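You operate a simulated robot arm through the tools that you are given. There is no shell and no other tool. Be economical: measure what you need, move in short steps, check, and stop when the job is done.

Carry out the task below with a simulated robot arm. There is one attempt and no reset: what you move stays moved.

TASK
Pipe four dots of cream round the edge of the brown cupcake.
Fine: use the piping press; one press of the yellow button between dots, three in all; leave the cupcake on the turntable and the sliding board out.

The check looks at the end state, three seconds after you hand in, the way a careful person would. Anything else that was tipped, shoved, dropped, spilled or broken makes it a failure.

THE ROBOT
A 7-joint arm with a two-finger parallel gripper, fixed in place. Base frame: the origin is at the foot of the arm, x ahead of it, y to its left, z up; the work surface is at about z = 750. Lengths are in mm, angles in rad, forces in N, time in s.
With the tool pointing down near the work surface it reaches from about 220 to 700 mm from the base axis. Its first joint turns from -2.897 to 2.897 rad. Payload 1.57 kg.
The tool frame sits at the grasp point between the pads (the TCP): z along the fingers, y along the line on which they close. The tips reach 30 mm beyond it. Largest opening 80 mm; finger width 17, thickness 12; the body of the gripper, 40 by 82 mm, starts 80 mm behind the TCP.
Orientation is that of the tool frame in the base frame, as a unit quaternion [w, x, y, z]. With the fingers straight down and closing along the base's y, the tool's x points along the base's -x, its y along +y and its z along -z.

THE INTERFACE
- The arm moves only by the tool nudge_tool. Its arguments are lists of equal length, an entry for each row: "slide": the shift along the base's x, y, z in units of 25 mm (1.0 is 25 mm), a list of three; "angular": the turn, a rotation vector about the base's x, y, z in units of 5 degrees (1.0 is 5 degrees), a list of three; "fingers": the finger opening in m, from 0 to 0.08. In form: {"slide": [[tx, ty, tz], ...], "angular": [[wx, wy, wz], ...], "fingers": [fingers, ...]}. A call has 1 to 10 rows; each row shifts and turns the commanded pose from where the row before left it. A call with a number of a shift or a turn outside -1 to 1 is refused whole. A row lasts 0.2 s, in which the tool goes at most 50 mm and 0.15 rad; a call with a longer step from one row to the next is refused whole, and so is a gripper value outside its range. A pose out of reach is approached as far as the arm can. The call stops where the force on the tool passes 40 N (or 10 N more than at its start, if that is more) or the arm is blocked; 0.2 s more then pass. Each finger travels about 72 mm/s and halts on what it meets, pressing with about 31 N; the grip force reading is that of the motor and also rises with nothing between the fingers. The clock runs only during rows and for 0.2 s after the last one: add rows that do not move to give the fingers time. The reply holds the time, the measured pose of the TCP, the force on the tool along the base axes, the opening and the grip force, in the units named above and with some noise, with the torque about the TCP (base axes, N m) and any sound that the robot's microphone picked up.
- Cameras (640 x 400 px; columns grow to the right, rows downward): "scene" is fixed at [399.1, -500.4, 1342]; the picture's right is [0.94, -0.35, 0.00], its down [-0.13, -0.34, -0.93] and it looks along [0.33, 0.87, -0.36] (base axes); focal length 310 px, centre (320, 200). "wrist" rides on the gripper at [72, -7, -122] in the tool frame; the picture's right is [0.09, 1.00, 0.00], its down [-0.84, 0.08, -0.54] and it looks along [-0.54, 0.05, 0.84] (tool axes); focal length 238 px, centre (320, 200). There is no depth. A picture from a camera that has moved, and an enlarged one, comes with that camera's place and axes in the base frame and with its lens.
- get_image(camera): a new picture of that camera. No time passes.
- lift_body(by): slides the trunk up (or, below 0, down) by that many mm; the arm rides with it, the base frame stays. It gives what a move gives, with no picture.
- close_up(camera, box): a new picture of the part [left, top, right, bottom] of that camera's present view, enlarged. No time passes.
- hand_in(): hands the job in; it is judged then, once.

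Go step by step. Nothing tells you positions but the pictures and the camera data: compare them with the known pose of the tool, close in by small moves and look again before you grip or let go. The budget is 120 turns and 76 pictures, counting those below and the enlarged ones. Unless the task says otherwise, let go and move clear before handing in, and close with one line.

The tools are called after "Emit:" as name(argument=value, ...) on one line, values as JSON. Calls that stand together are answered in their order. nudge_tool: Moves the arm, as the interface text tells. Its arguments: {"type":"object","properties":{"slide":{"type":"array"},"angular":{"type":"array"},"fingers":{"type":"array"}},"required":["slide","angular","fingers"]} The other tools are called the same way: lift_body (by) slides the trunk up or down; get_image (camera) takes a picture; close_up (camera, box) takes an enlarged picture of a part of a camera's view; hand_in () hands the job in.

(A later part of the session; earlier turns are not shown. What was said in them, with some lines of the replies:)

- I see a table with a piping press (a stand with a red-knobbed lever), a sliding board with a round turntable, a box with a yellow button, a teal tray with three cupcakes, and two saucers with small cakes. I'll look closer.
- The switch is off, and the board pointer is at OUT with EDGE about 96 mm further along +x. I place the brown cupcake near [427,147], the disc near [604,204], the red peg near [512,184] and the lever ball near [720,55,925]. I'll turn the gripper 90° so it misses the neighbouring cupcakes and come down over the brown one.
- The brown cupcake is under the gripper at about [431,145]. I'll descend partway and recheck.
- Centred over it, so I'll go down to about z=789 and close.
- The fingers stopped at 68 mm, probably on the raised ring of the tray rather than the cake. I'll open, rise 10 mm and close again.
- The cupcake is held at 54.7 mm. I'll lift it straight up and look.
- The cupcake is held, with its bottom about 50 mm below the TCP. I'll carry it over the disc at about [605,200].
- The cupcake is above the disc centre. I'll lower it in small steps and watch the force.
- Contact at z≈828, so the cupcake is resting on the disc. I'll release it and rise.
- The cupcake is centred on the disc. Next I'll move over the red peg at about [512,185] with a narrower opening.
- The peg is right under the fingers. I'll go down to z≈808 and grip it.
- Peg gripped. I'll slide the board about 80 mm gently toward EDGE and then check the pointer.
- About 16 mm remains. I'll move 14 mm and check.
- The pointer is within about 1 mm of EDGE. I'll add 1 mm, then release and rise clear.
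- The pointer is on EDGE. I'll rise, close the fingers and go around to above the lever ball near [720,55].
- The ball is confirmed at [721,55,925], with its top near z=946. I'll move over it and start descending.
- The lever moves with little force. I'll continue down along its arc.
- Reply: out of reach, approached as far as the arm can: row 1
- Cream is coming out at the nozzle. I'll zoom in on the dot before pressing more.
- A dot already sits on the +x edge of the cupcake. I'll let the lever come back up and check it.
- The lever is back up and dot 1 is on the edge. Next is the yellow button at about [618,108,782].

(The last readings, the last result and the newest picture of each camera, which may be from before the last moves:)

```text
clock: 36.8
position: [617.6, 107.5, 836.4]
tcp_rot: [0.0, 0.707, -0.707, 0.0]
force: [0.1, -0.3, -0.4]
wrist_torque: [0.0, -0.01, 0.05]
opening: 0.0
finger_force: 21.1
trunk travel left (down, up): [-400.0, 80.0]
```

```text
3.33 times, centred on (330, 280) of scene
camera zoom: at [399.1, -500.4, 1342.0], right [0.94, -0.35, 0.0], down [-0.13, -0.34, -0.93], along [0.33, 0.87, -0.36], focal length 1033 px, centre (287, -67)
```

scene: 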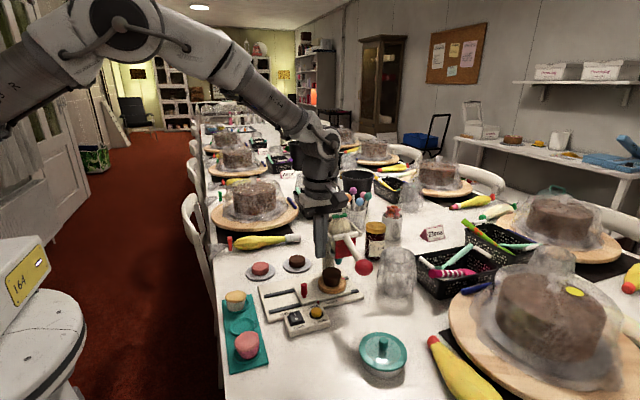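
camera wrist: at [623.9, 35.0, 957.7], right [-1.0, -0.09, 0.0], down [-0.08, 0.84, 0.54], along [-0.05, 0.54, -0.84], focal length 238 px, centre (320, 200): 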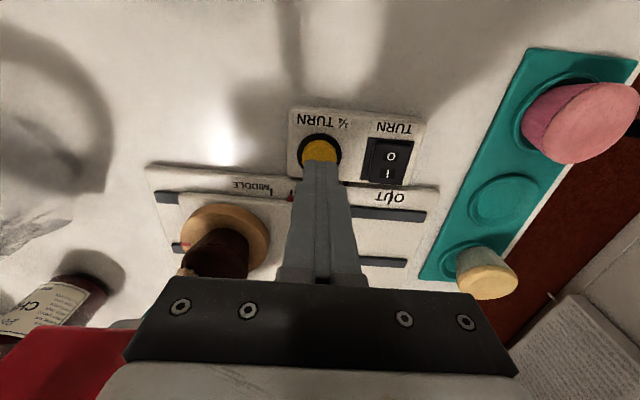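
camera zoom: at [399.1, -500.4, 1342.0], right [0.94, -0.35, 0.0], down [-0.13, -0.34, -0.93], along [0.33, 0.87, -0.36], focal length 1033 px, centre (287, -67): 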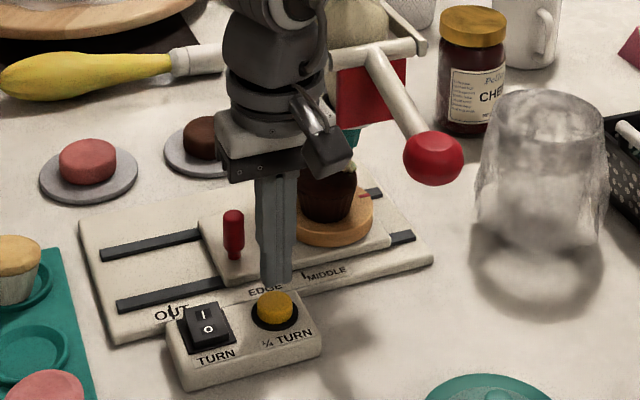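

Emit:
nudge_tool(slide=[[0.04, -0.12, -0.4], [0, 0, -0.3], [0, 0, -0.1], [0, 0, -0.08], [0, 0, -0.08], [0, 0, 0]], angular=[[0, 0, 0], [0, 0, 0], [0, 0, 0], [0, 0, 0], [0, 0, 0], [0, 0, 0]], fingers=[0, 0, 0, 0, 0, 0])

Emit:
close_up(camera="scene", box=[270, 220, 390, 340])

```text
clock: 38.2
position: [618.1, 106.5, 813.2]
tcp_rot: [0.001, 0.707, -0.707, 0.0]
force: [-0.7, -0.8, 1.1]
wrist_torque: [-0.03, 0.02, 0.05]
opening: 0.0
finger_force: 21.3
trunk travel left (down, up): [-400.0, 80.0]
```

```text
3.33 times, centred on (330, 280) of scene
camera zoom: at [399.1, -500.4, 1342.0], right [0.94, -0.35, 0.0], down [-0.13, -0.34, -0.93], along [0.33, 0.87, -0.36], focal length 1033 px, centre (287, -67)
```

zoom: 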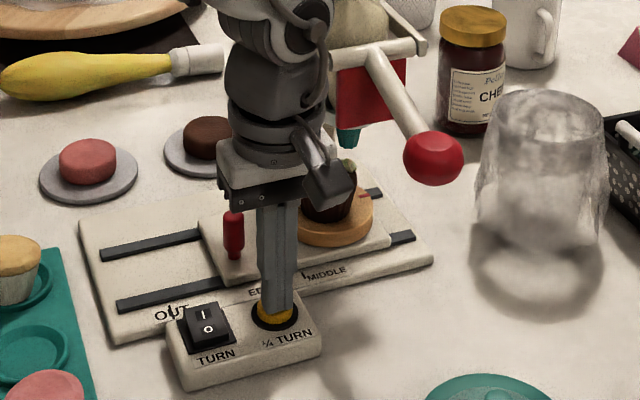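

The tip is touching the button, so I'll press a little further.

Emit:
nudge_tool(slide=[[0, 0, -0.06], [0, 0, -0.06], [0, 0, 0]], angular=[[0, 0, 0], [0, 0, 0], [0, 0, 0]], fingers=[0, 0, 0])

Emit:
close_up(camera="scene", box=[270, 220, 390, 340])

```text
clock: 39.0
position: [619.8, 105.7, 810.6]
tcp_rot: [0.0, -0.707, 0.707, 0.001]
force: [-1.0, 1.3, 1.8]
wrist_torque: [0.1, -0.01, 0.0]
opening: 0.0
finger_force: 21.5
trunk travel left (down, up): [-400.0, 80.0]
heard: click
```

```text
3.33 times, centred on (330, 280) of scene
camera zoom: at [399.1, -500.4, 1342.0], right [0.94, -0.35, 0.0], down [-0.13, -0.34, -0.93], along [0.33, 0.87, -0.36], focal length 1033 px, centre (287, -67)
```

zoom: 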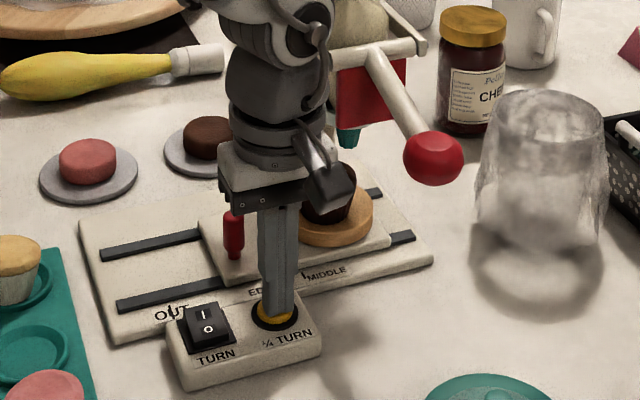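

Click heard, and the red mark is turning. I'll release and check the turn.

Emit:
nudge_tool(slide=[[0, 0, 0.4], [0, 0, 1], [0, 0, 1], [0, 0, 1], [0, 0, 1], [0, 0, 1], [0, 0, 0.8], [0, 0, 0.8], [0, 0, 0.8], [0, 0, 0]], angular=[[0, 0, 0], [0, 0, 0], [0, 0, 0], [0, 0, 0], [0, 0, 0], [0, 0, 0], [0, 0, 0], [0, 0, 0], [0, 0, 0], [0, 0, 0]], fingers=[0, 0, 0, 0, 0, 0, 0, 0, 0, 0])

Emit:
get_image(camera="wrist")

Emit:
close_up(camera="scene", box=[315, 230, 375, 300])

```text
clock: 41.2
position: [618.2, 104.3, 1005.2]
tcp_rot: [0.0, 0.708, -0.707, 0.0]
force: [-0.8, -0.2, 0.3]
wrist_torque: [0.0, 0.01, 0.01]
opening: 0.0
finger_force: 21.3
trunk travel left (down, up): [-400.0, 80.0]
```

```text
35 pictures are left
camera wrist: at [624.5, 32.8, 1125.8], right [-1.0, -0.09, 0.0], down [-0.08, 0.84, 0.54], along [-0.05, 0.54, -0.84], focal length 238 px, centre (320, 200)
```

wrist: 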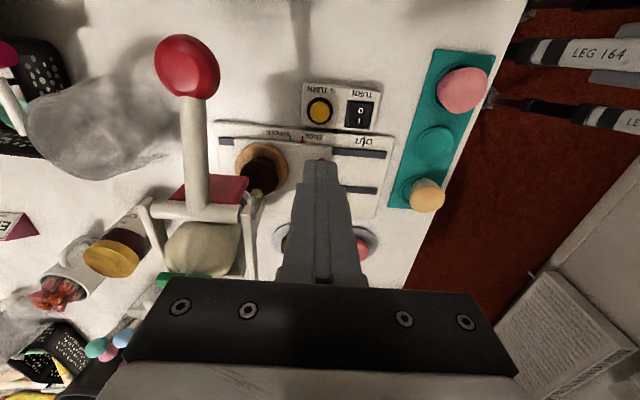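

```text
5.71 times, centred on (345, 265) of scene
camera zoom: at [399.1, -500.4, 1342.0], right [0.94, -0.35, 0.0], down [-0.13, -0.34, -0.93], along [0.33, 0.87, -0.36], focal length 1771 px, centre (177, -171)
```

zoom: 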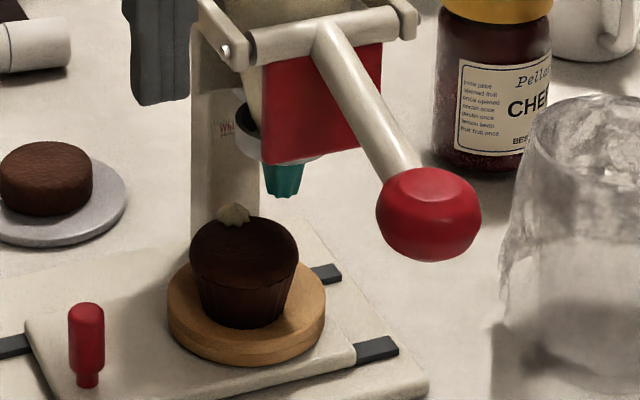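

The quarter turn is confirmed: dot 1 is now on the far side. I'll go back to the lever ball and press the same way.

Emit:
nudge_tool(slide=[[0, -0.95, 0], [0, -0.95, 0], [0.98, 0, 0], [0.98, 0, 0], [0.98, 0, 0], [0.98, 0, 0], [0, 0, -0.6], [0, 0, -0.5], [0, 0, 0]], angular=[[0, 0, 0], [0, 0, 0], [0, 0, 0], [0, 0, 0], [0, 0, 0], [0, 0, 0], [0, 0, 0], [0, 0, 0], [0, 0, 0]], fingers=[0, 0, 0, 0, 0, 0, 0, 0, 0])

Emit:
nudge_tool(slide=[[0, 0, -0.2], [0, 0.05, -0.2], [0, 0.07, -0.2], [0, 0.07, -0.2], [0, 0.08, -0.2], [0, 0.08, -0.2], [0, 0.09, -0.2], [0, 0.04, -0.1], [0, 0, 0]], angular=[[0, 0, 0], [0, 0, 0], [0, 0, 0], [0, 0, 0], [0, 0, 0], [0, 0, 0], [0, 0, 0], [0, 0, 0], [0, 0, 0]], fingers=[0, 0, 0, 0, 0, 0, 0, 0, 0])

Emit:
close_up(camera="scene", box=[315, 230, 385, 300])

```text
clock: 43.2
position: [717.6, 59.1, 977.5]
tcp_rot: [0.0, 0.708, -0.707, -0.001]
force: [-0.1, 0.0, 0.5]
wrist_torque: [-0.04, -0.04, 0.02]
opening: 0.0
finger_force: 21.6
trunk travel left (down, up): [-400.0, 80.0]
```

```text
clock: 45.2
position: [716.1, 70.9, 941.9]
tcp_rot: [0.0, -0.707, 0.707, 0.0]
force: [1.4, -0.5, 4.6]
wrist_torque: [0.05, 0.01, -0.01]
opening: 0.1
finger_force: 21.1
trunk travel left (down, up): [-400.0, 80.0]
```

```text
5.71 times, centred on (350, 265) of scene
camera zoom: at [399.1, -500.4, 1342.0], right [0.94, -0.35, 0.0], down [-0.13, -0.34, -0.93], along [0.33, 0.87, -0.36], focal length 1771 px, centre (149, -171)
```

zoom: 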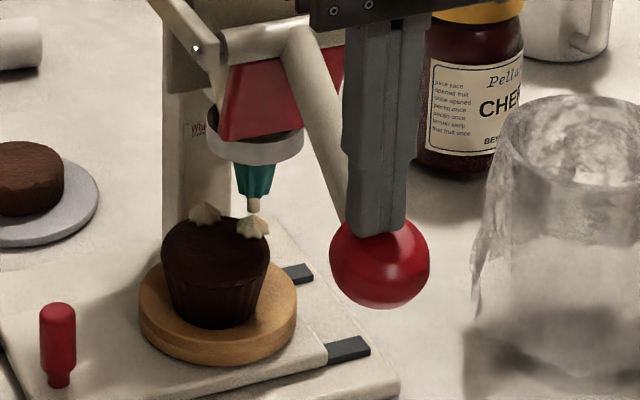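

Dot 2 is deposited. I'll release the lever and go back to the button.

Emit:
nudge_tool(slide=[[0, -0.08, 0.2], [0, -0.08, 0.2], [0, -0.08, 0.2], [0, -0.1, 0.4], [0, -0.15, 0.8], [0, 0, 0.75], [-0.98, 0, 0], [-0.98, 0, 0], [-0.98, 0, 0], [-0.98, 0, 0]], angular=[[0, 0, 0], [0, 0, 0], [0, 0, 0], [0, 0, 0], [0, 0, 0], [0, 0, 0], [0, 0, 0], [0, 0, 0], [0, 0, 0], [0, 0, 0]], fingers=[0, 0, 0, 0, 0, 0, 0, 0, 0, 0])

Emit:
nudge_tool(slide=[[0, 0.95, 0], [0, 0.9, -0.5], [0, 0, -1], [0, 0, -1], [0, 0, -1], [0, 0, -1], [0, 0, -1], [0, 0, -1], [0, 0, -0.6], [0, 0, 0]], angular=[[0, 0, 0], [0, 0, 0], [0, 0, 0], [0, 0, 0], [0, 0, 0], [0, 0, 0], [0, 0, 0], [0, 0, 0], [0, 0, 0], [0, 0, 0]], fingers=[0, 0, 0, 0, 0, 0, 0, 0, 0, 0])

```text
clock: 47.4
position: [617.7, 56.3, 1003.8]
tcp_rot: [0.0, -0.707, 0.707, 0.0]
force: [-0.5, -0.1, -0.5]
wrist_torque: [-0.01, 0.02, 0.01]
opening: 0.0
finger_force: 21.7
trunk travel left (down, up): [-400.0, 80.0]
```

```text
clock: 49.6
position: [619.5, 104.0, 826.3]
tcp_rot: [0.0, 0.707, -0.707, 0.0]
force: [0.3, -0.4, -0.8]
wrist_torque: [-0.01, -0.03, 0.02]
opening: 0.1
finger_force: 21.3
trunk travel left (down, up): [-400.0, 80.0]
```

Emit:
nudge_tool(slide=[[0, 0, -0.3], [0, 0, -0.2], [0, 0, -0.07], [0, 0, -0.06], [0, 0, 0]], angular=[[0, 0, 0], [0, 0, 0], [0, 0, 0], [0, 0, 0], [0, 0, 0]], fingers=[0, 0, 0, 0, 0])

```text
clock: 50.8
position: [618.6, 104.6, 811.0]
tcp_rot: [0.0, -0.707, 0.707, -0.001]
force: [-1.2, -0.5, 2.0]
wrist_torque: [-0.01, 0.0, 0.01]
opening: 0.0
finger_force: 21.6
trunk travel left (down, up): [-400.0, 80.0]
heard: click
```

One click. I'll rise and check the turn.

Emit:
nudge_tool(slide=[[0, 0, 0.4], [0, 0, 1], [0, 0, 1], [0, 0, 1], [0, 0, 1], [0, 0, 1], [0, 0, 0.8], [0, 0, 0.8], [0, 0, 0.75], [0, 0, 0]], angular=[[0, 0, 0], [0, 0, 0], [0, 0, 0], [0, 0, 0], [0, 0, 0], [0, 0, 0], [0, 0, 0], [0, 0, 0], [0, 0, 0], [0, 0, 0]], fingers=[0, 0, 0, 0, 0, 0, 0, 0, 0, 0])

Emit:
close_up(camera="scene", box=[315, 230, 385, 300])

```text
clock: 53.0
position: [617.8, 102.8, 1004.6]
tcp_rot: [0.0, -0.707, 0.707, 0.0]
force: [0.3, -0.3, 0.0]
wrist_torque: [0.01, 0.0, 0.0]
opening: 0.1
finger_force: 21.3
trunk travel left (down, up): [-400.0, 80.0]
```

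```text
5.71 times, centred on (350, 265) of scene
camera zoom: at [399.1, -500.4, 1342.0], right [0.94, -0.35, 0.0], down [-0.13, -0.34, -0.93], along [0.33, 0.87, -0.36], focal length 1771 px, centre (149, -171)
```

zoom: 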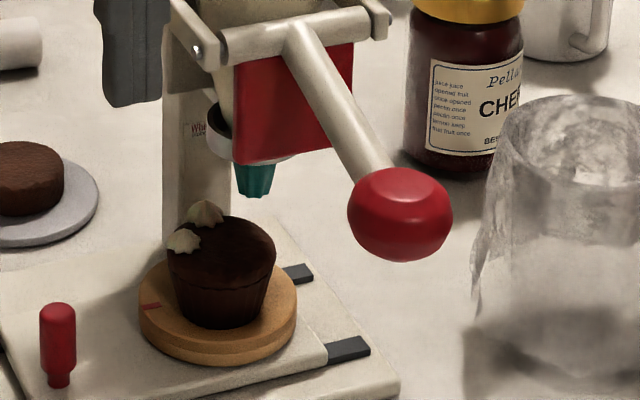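

Two dots are on, and the second turn worked. Now the third dot.

Emit:
nudge_tool(slide=[[0, -0.92, 0], [0, -0.92, 0], [0.98, 0, 0], [0.98, 0, 0], [0.98, 0, 0], [0.98, 0, 0], [0, 0, -0.6], [0, 0, -0.5], [0, 0, 0]], angular=[[0, 0, 0], [0, 0, 0], [0, 0, 0], [0, 0, 0], [0, 0, 0], [0, 0, 0], [0, 0, 0], [0, 0, 0], [0, 0, 0]], fingers=[0, 0, 0, 0, 0, 0, 0, 0, 0])

Emit:
nudge_tool(slide=[[0, 0, -0.2], [0, 0.05, -0.2], [0, 0.07, -0.2], [0, 0.07, -0.2], [0, 0.08, -0.2], [0, 0.08, -0.2], [0, 0.09, -0.2], [0, 0.04, -0.1], [0, 0, 0]], angular=[[0, 0, 0], [0, 0, 0], [0, 0, 0], [0, 0, 0], [0, 0, 0], [0, 0, 0], [0, 0, 0], [0, 0, 0], [0, 0, 0]], fingers=[0, 0, 0, 0, 0, 0, 0, 0, 0])

Emit:
close_up(camera="scene", box=[315, 230, 385, 300])

```text
clock: 55.0
position: [716.9, 57.7, 976.2]
tcp_rot: [0.0, 0.707, -0.707, 0.0]
force: [-0.1, -0.4, -1.1]
wrist_torque: [0.02, 0.02, 0.0]
opening: 0.2
finger_force: 21.6
trunk travel left (down, up): [-400.0, 80.0]
```

```text
clock: 57.0
position: [715.8, 70.6, 941.0]
tcp_rot: [-0.001, 0.707, -0.707, 0.0]
force: [-0.3, -2.4, 3.3]
wrist_torque: [-0.04, 0.05, 0.0]
opening: 0.0
finger_force: 21.2
trunk travel left (down, up): [-400.0, 80.0]
```

```text
5.71 times, centred on (350, 265) of scene
camera zoom: at [399.1, -500.4, 1342.0], right [0.94, -0.35, 0.0], down [-0.13, -0.34, -0.93], along [0.33, 0.87, -0.36], focal length 1771 px, centre (149, -171)
```

zoom: 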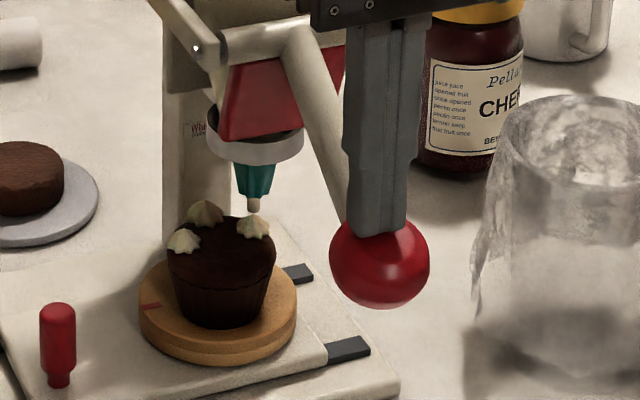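

Dot 3 is on. I'll return to the button for the third press.

Emit:
nudge_tool(slide=[[0, -0.08, 0.2], [0, -0.08, 0.2], [0, -0.08, 0.2], [0, -0.1, 0.4], [0, -0.15, 0.8], [0, 0, 0.75], [-0.98, 0, 0], [-0.98, 0, 0], [-0.98, 0, 0], [-0.98, 0, 0]], angular=[[0, 0, 0], [0, 0, 0], [0, 0, 0], [0, 0, 0], [0, 0, 0], [0, 0, 0], [0, 0, 0], [0, 0, 0], [0, 0, 0], [0, 0, 0]], fingers=[0, 0, 0, 0, 0, 0, 0, 0, 0, 0])

Emit:
nudge_tool(slide=[[0, 0.95, 0], [0, 0.9, -0.5], [0, 0, -1], [0, 0, -1], [0, 0, -1], [0, 0, -1], [0, 0, -1], [0, 0, -1], [0, 0, -0.6], [0, 0, 0]], angular=[[0, 0, 0], [0, 0, 0], [0, 0, 0], [0, 0, 0], [0, 0, 0], [0, 0, 0], [0, 0, 0], [0, 0, 0], [0, 0, 0], [0, 0, 0]], fingers=[0, 0, 0, 0, 0, 0, 0, 0, 0, 0])

```text
clock: 59.2
position: [617.4, 57.6, 1003.4]
tcp_rot: [0.0, -0.707, 0.707, -0.001]
force: [0.0, 0.2, -0.1]
wrist_torque: [-0.01, 0.0, 0.0]
opening: 0.0
finger_force: 21.7
trunk travel left (down, up): [-400.0, 80.0]
```

```text
clock: 61.4
position: [618.3, 104.7, 824.8]
tcp_rot: [0.001, 0.708, -0.707, 0.0]
force: [-0.8, -0.3, 0.8]
wrist_torque: [-0.03, -0.04, -0.02]
opening: 0.0
finger_force: 21.2
trunk travel left (down, up): [-400.0, 80.0]
```

Emit:
nudge_tool(slide=[[0, 0, -0.27], [0, 0, -0.18], [0, 0, -0.07], [0, 0, -0.06], [0, 0, 0]], angular=[[0, 0, 0], [0, 0, 0], [0, 0, 0], [0, 0, 0], [0, 0, 0]], fingers=[0, 0, 0, 0, 0])

```text
clock: 62.6
position: [619.3, 104.5, 809.6]
tcp_rot: [-0.001, -0.707, 0.707, 0.0]
force: [0.1, 0.4, 1.9]
wrist_torque: [0.03, -0.03, 0.02]
opening: 0.2
finger_force: 21.0
trunk travel left (down, up): [-400.0, 80.0]
heard: click
```

Third click. I'll rise and check before the last dot.

Emit:
nudge_tool(slide=[[0, 0, 0.4], [0, 0, 1], [0, 0, 1], [0, 0, 1], [0, 0, 1], [0, 0, 1], [0, 0, 0.8], [0, 0, 0.8], [0, 0, 0.75], [0, 0, 0]], angular=[[0, 0, 0], [0, 0, 0], [0, 0, 0], [0, 0, 0], [0, 0, 0], [0, 0, 0], [0, 0, 0], [0, 0, 0], [0, 0, 0], [0, 0, 0]], fingers=[0, 0, 0, 0, 0, 0, 0, 0, 0, 0])

Emit:
close_up(camera="scene", box=[315, 230, 385, 300])

```text
clock: 64.8
position: [618.5, 105.3, 1004.4]
tcp_rot: [0.0, -0.707, 0.708, -0.001]
force: [-0.2, -0.4, 0.6]
wrist_torque: [0.0, 0.0, -0.01]
opening: 0.0
finger_force: 21.2
trunk travel left (down, up): [-400.0, 80.0]
```

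```text
5.71 times, centred on (350, 265) of scene
camera zoom: at [399.1, -500.4, 1342.0], right [0.94, -0.35, 0.0], down [-0.13, -0.34, -0.93], along [0.33, 0.87, -0.36], focal length 1771 px, centre (149, -171)
```

zoom: 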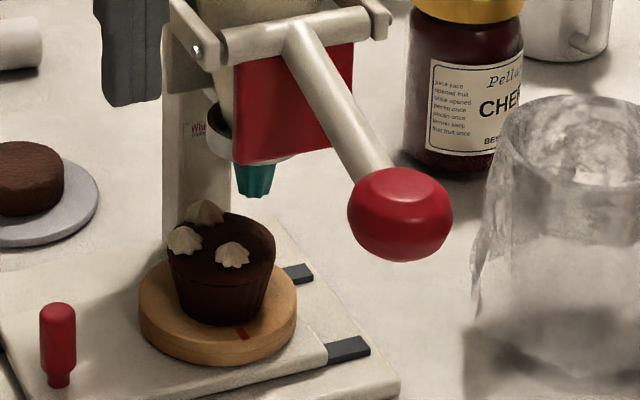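

Three dots are on and the +x edge is free. Now the fourth.

Emit:
nudge_tool(slide=[[0, -0.95, 0], [0, -0.95, 0], [0.98, 0, 0], [0.98, 0, 0], [0.98, 0, 0], [0.98, 0, 0], [0, 0, -0.6], [0, 0, -0.5], [0, 0, 0]], angular=[[0, 0, 0], [0, 0, 0], [0, 0, 0], [0, 0, 0], [0, 0, 0], [0, 0, 0], [0, 0, 0], [0, 0, 0], [0, 0, 0]], fingers=[0, 0, 0, 0, 0, 0, 0, 0, 0])

Emit:
nudge_tool(slide=[[0, 0, -0.2], [0, 0.05, -0.2], [0, 0.07, -0.2], [0, 0.07, -0.2], [0, 0.08, -0.2], [0, 0.08, -0.2], [0, 0.09, -0.2], [0, 0.04, -0.1], [0, 0, 0]], angular=[[0, 0, 0], [0, 0, 0], [0, 0, 0], [0, 0, 0], [0, 0, 0], [0, 0, 0], [0, 0, 0], [0, 0, 0], [0, 0, 0]], fingers=[0, 0, 0, 0, 0, 0, 0, 0, 0])

Emit:
close_up(camera="scene", box=[315, 230, 385, 300])

```text
clock: 66.8
position: [716.4, 56.5, 977.0]
tcp_rot: [0.0, -0.707, 0.707, 0.0]
force: [0.6, -0.3, 0.4]
wrist_torque: [-0.02, 0.0, 0.03]
opening: 0.0
finger_force: 21.2
trunk travel left (down, up): [-400.0, 80.0]
```

```text
clock: 68.8
position: [714.5, 68.4, 939.5]
tcp_rot: [-0.001, -0.707, 0.708, 0.001]
force: [1.4, 0.3, 4.2]
wrist_torque: [0.02, -0.05, -0.02]
opening: 0.0
finger_force: 21.1
trunk travel left (down, up): [-400.0, 80.0]
```

```text
5.71 times, centred on (350, 265) of scene
camera zoom: at [399.1, -500.4, 1342.0], right [0.94, -0.35, 0.0], down [-0.13, -0.34, -0.93], along [0.33, 0.87, -0.36], focal length 1771 px, centre (149, -171)
```

zoom: 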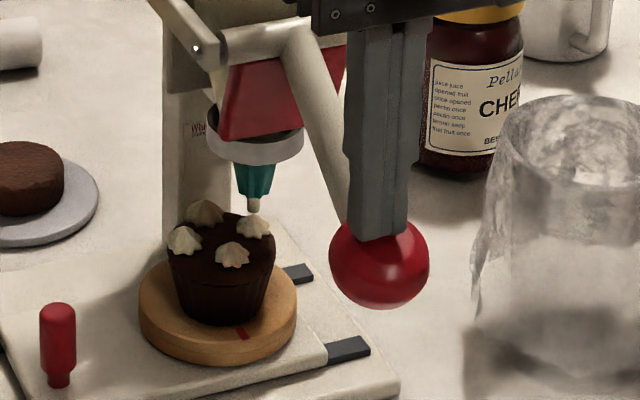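

All four dots are on. I'll release the lever and go back to the peg at about [608,186].

Emit:
nudge_tool(slide=[[0, -0.08, 0.2], [0, -0.08, 0.2], [0, -0.08, 0.2], [0, -0.1, 0.4], [0, -0.15, 0.8], [0, 0, 0.75], [-1, 0, 0], [-1, 0, 0], [-1, 0, 0], [-1, 0, 0]], angular=[[0, 0, 0], [0, 0, 0], [0, 0, 0], [0, 0, 0], [0, 0, 0], [0, 0, 0], [0, 0, 0], [0, 0, 0], [0, 0, 0], [0, 0, 0]], fingers=[0, 0, 0, 0, 0, 0, 0, 0, 0, 0])

Emit:
nudge_tool(slide=[[-0.3, 0.9, 0], [0, 0.9, 0], [0, 0.9, 0], [0, 0.9, 0], [0, 0.9, 0], [0, 0.65, -0.5], [0, 0, -1], [0, 0, -1], [0, 0, -1], [0, 0, -1]], angular=[[0, 0, 0], [0, 0, 0], [0, 0, 0], [0, 0, 0], [0, 0, 0], [0, 0, 0], [0, 0, 0], [0, 0, 0], [0, 0, 0], [0, 0, 0]], fingers=[0.02, 0.036, 0.036, 0.036, 0.036, 0.036, 0.036, 0.036, 0.036, 0.036])

Emit:
get_image(camera="wrist")

```text
clock: 71.0
position: [615.1, 55.9, 1004.3]
tcp_rot: [0.0, -0.707, 0.708, 0.0]
force: [-0.5, 0.6, 0.3]
wrist_torque: [-0.01, -0.02, -0.02]
opening: 0.1
finger_force: 21.3
trunk travel left (down, up): [-400.0, 80.0]
```

```text
clock: 73.2
position: [607.1, 185.1, 889.8]
tcp_rot: [0.0, -0.707, 0.708, 0.0]
force: [0.5, 0.0, 0.1]
wrist_torque: [0.01, -0.01, 0.0]
opening: 35.8
finger_force: 0.1
trunk travel left (down, up): [-400.0, 80.0]
```

```text
28 pictures are left
camera wrist: at [613.7, 112.0, 1011.5], right [-1.0, -0.09, 0.0], down [-0.08, 0.84, 0.54], along [-0.05, 0.54, -0.84], focal length 238 px, centre (320, 200)
```

wrist: 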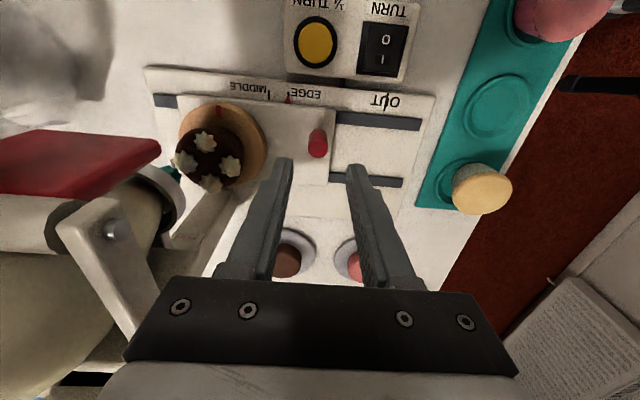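

Four dots round the edge are confirmed. I'll grip the peg.

Emit:
nudge_tool(slide=[[0.06, 0.05, -1], [0, 0, -1], [0, 0, -0.9], [0, 0, -0.34], [0, 0, 0], [0, 0, 0], [0, 0, 0]], angular=[[0, 0, 0], [0, 0, 0], [0, 0, 0], [0, 0, 0], [0, 0, 0], [0, 0, 0], [0, 0, 0]], fingers=[0.036, 0.036, 0.036, 0.036, 0.024, 0.012, 0.008])

```text
clock: 74.8
position: [608.9, 185.6, 807.8]
tcp_rot: [0.0, -0.707, 0.707, -0.001]
force: [-1.6, 0.4, -1.7]
wrist_torque: [0.0, -0.61, 0.02]
opening: 17.7
finger_force: 32.2
trunk travel left (down, up): [-400.0, 80.0]
```

Emit:
nudge_tool(slide=[[-0.2, 0, 0], [-0.4, 0, 0], [-0.45, 0, 0], [-0.45, 0, 0], [-0.45, 0, 0], [-0.45, 0, 0], [-0.45, 0, 0], [-0.4, 0, 0], [-0.3, 0, 0], [-0.2, 0, 0]], angular=[[0, 0, 0], [0, 0, 0], [0, 0, 0], [0, 0, 0], [0, 0, 0], [0, 0, 0], [0, 0, 0], [0, 0, 0], [0, 0, 0], [0, 0, 0]], fingers=[0.008, 0.008, 0.008, 0.008, 0.008, 0.008, 0.008, 0.008, 0.008, 0.008])

Emit:
get_image(camera="wrist")

```text
clock: 77.0
position: [517.4, 186.4, 810.6]
tcp_rot: [0.001, -0.707, 0.707, 0.0]
force: [0.8, 2.2, -11.4]
wrist_torque: [0.46, -0.78, 0.06]
opening: 17.8
finger_force: 32.7
trunk travel left (down, up): [-400.0, 80.0]
```

```text
27 pictures are left
camera wrist: at [522.5, 114.0, 930.9], right [-1.0, -0.09, 0.0], down [-0.08, 0.84, 0.54], along [-0.05, 0.54, -0.84], focal length 238 px, centre (320, 200)
```

wrist: 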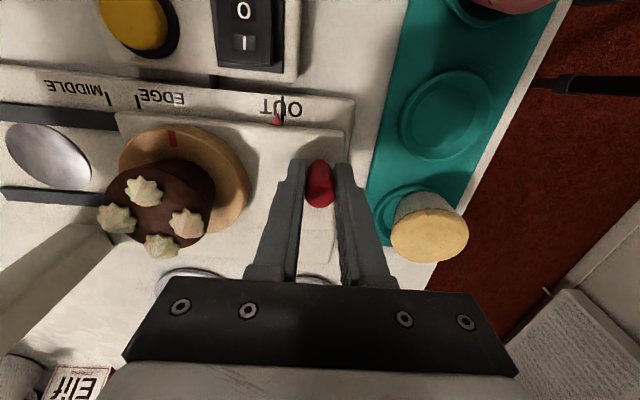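

About 4 mm more to OUT.

Emit:
nudge_tool(slide=[[-0.1, 0, 0], [-0.07, 0, 0], [0, 0, 0]], angular=[[0, 0, 0], [0, 0, 0], [0, 0, 0]], fingers=[0.008, 0.008, 0.008])

Emit:
close_up(camera="wrist", box=[220, 80, 360, 170])

```text
clock: 77.8
position: [513.0, 185.5, 811.1]
tcp_rot: [0.001, -0.706, 0.708, 0.0]
force: [8.3, 4.8, -12.8]
wrist_torque: [-0.57, 0.53, 0.07]
opening: 17.7
finger_force: 32.3
trunk travel left (down, up): [-400.0, 80.0]
```

```text
4.44 times, centred on (290, 125) of wrist
camera zoom: at [519.1, 114.0, 931.0], right [-1.0, -0.09, 0.0], down [-0.08, 0.84, 0.54], along [-0.05, 0.54, -0.84], focal length 1059 px, centre (453, 533)
```

zoom: 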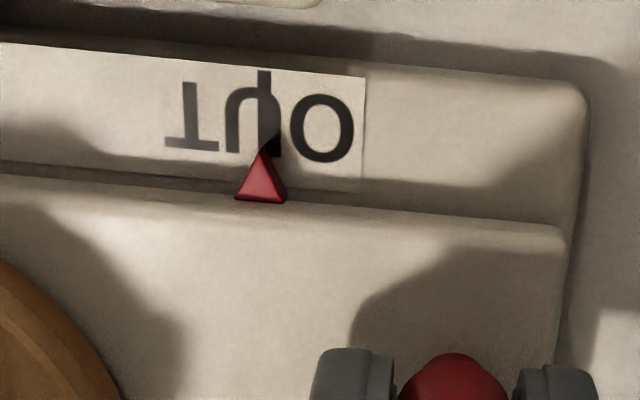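

The board is at OUT, at its stop. I'll release the peg and rise clear.

Emit:
nudge_tool(slide=[[0, 0, -0.06], [0, 0, 0], [0, 0, 0], [0, 0, 0], [0, 0, 0.5], [0, 0, 1], [0, 0, 1], [0, 0, 1], [0, 0, 1], [0, 0, 1]], angular=[[0, 0, 0], [0, 0, 0], [0, 0, 0], [0, 0, 0], [0, 0, 0], [0, 0, 0], [0, 0, 0], [0, 0, 0], [0, 0, 0], [0, 0, 0]], fingers=[0.012, 0.02, 0.036, 0.036, 0.036, 0.036, 0.036, 0.036, 0.036, 0.036])

Emit:
get_image(camera="wrist")

Emit:
close_up(camera="scene", box=[210, 180, 410, 380])

```text
clock: 80.0
position: [511.7, 185.1, 945.8]
tcp_rot: [0.0, 0.707, -0.707, 0.0]
force: [0.6, -0.3, -0.1]
wrist_torque: [0.03, 0.0, 0.01]
opening: 36.0
finger_force: 0.1
trunk travel left (down, up): [-400.0, 80.0]
```

```text
25 pictures are left
camera wrist: at [518.4, 113.4, 1066.9], right [-1.0, -0.09, 0.0], down [-0.08, 0.84, 0.54], along [-0.05, 0.54, -0.84], focal length 238 px, centre (320, 200)
```

wrist: 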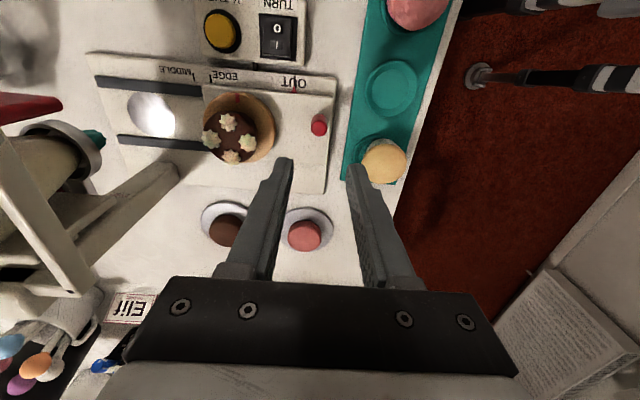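

```text
2.00 times, centred on (310, 280) of scene
camera zoom: at [399.1, -500.4, 1342.0], right [0.94, -0.35, 0.0], down [-0.13, -0.34, -0.93], along [0.33, 0.87, -0.36], focal length 620 px, centre (340, 40)
```

zoom: 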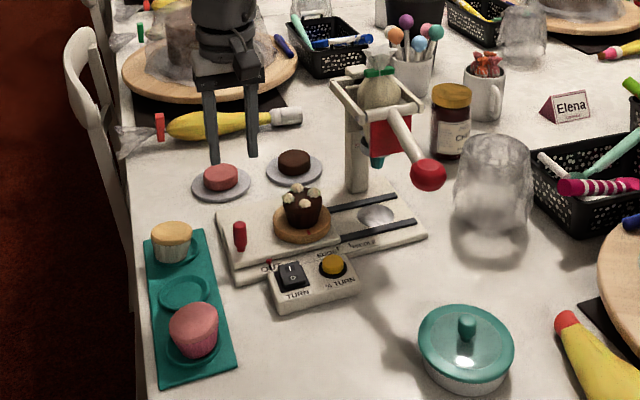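

Four dots sit round the edge of the brown cupcake. It is on the turntable, the board is out, the lever is up and the arm is clear. The teal tray looks a few mm off its first place, but nothing on it was disturbed, so I'm handing in.

Emit:
hand_in()

```text
The job is handed in.
```

The brown cupcake has four dots of cream round its edge, made with the piping press and three presses of the yellow button. It's on the turntable with the sliding board out, and the only side effect I saw was the teal tray shifting about 3 mm when I picked up the cupcake.
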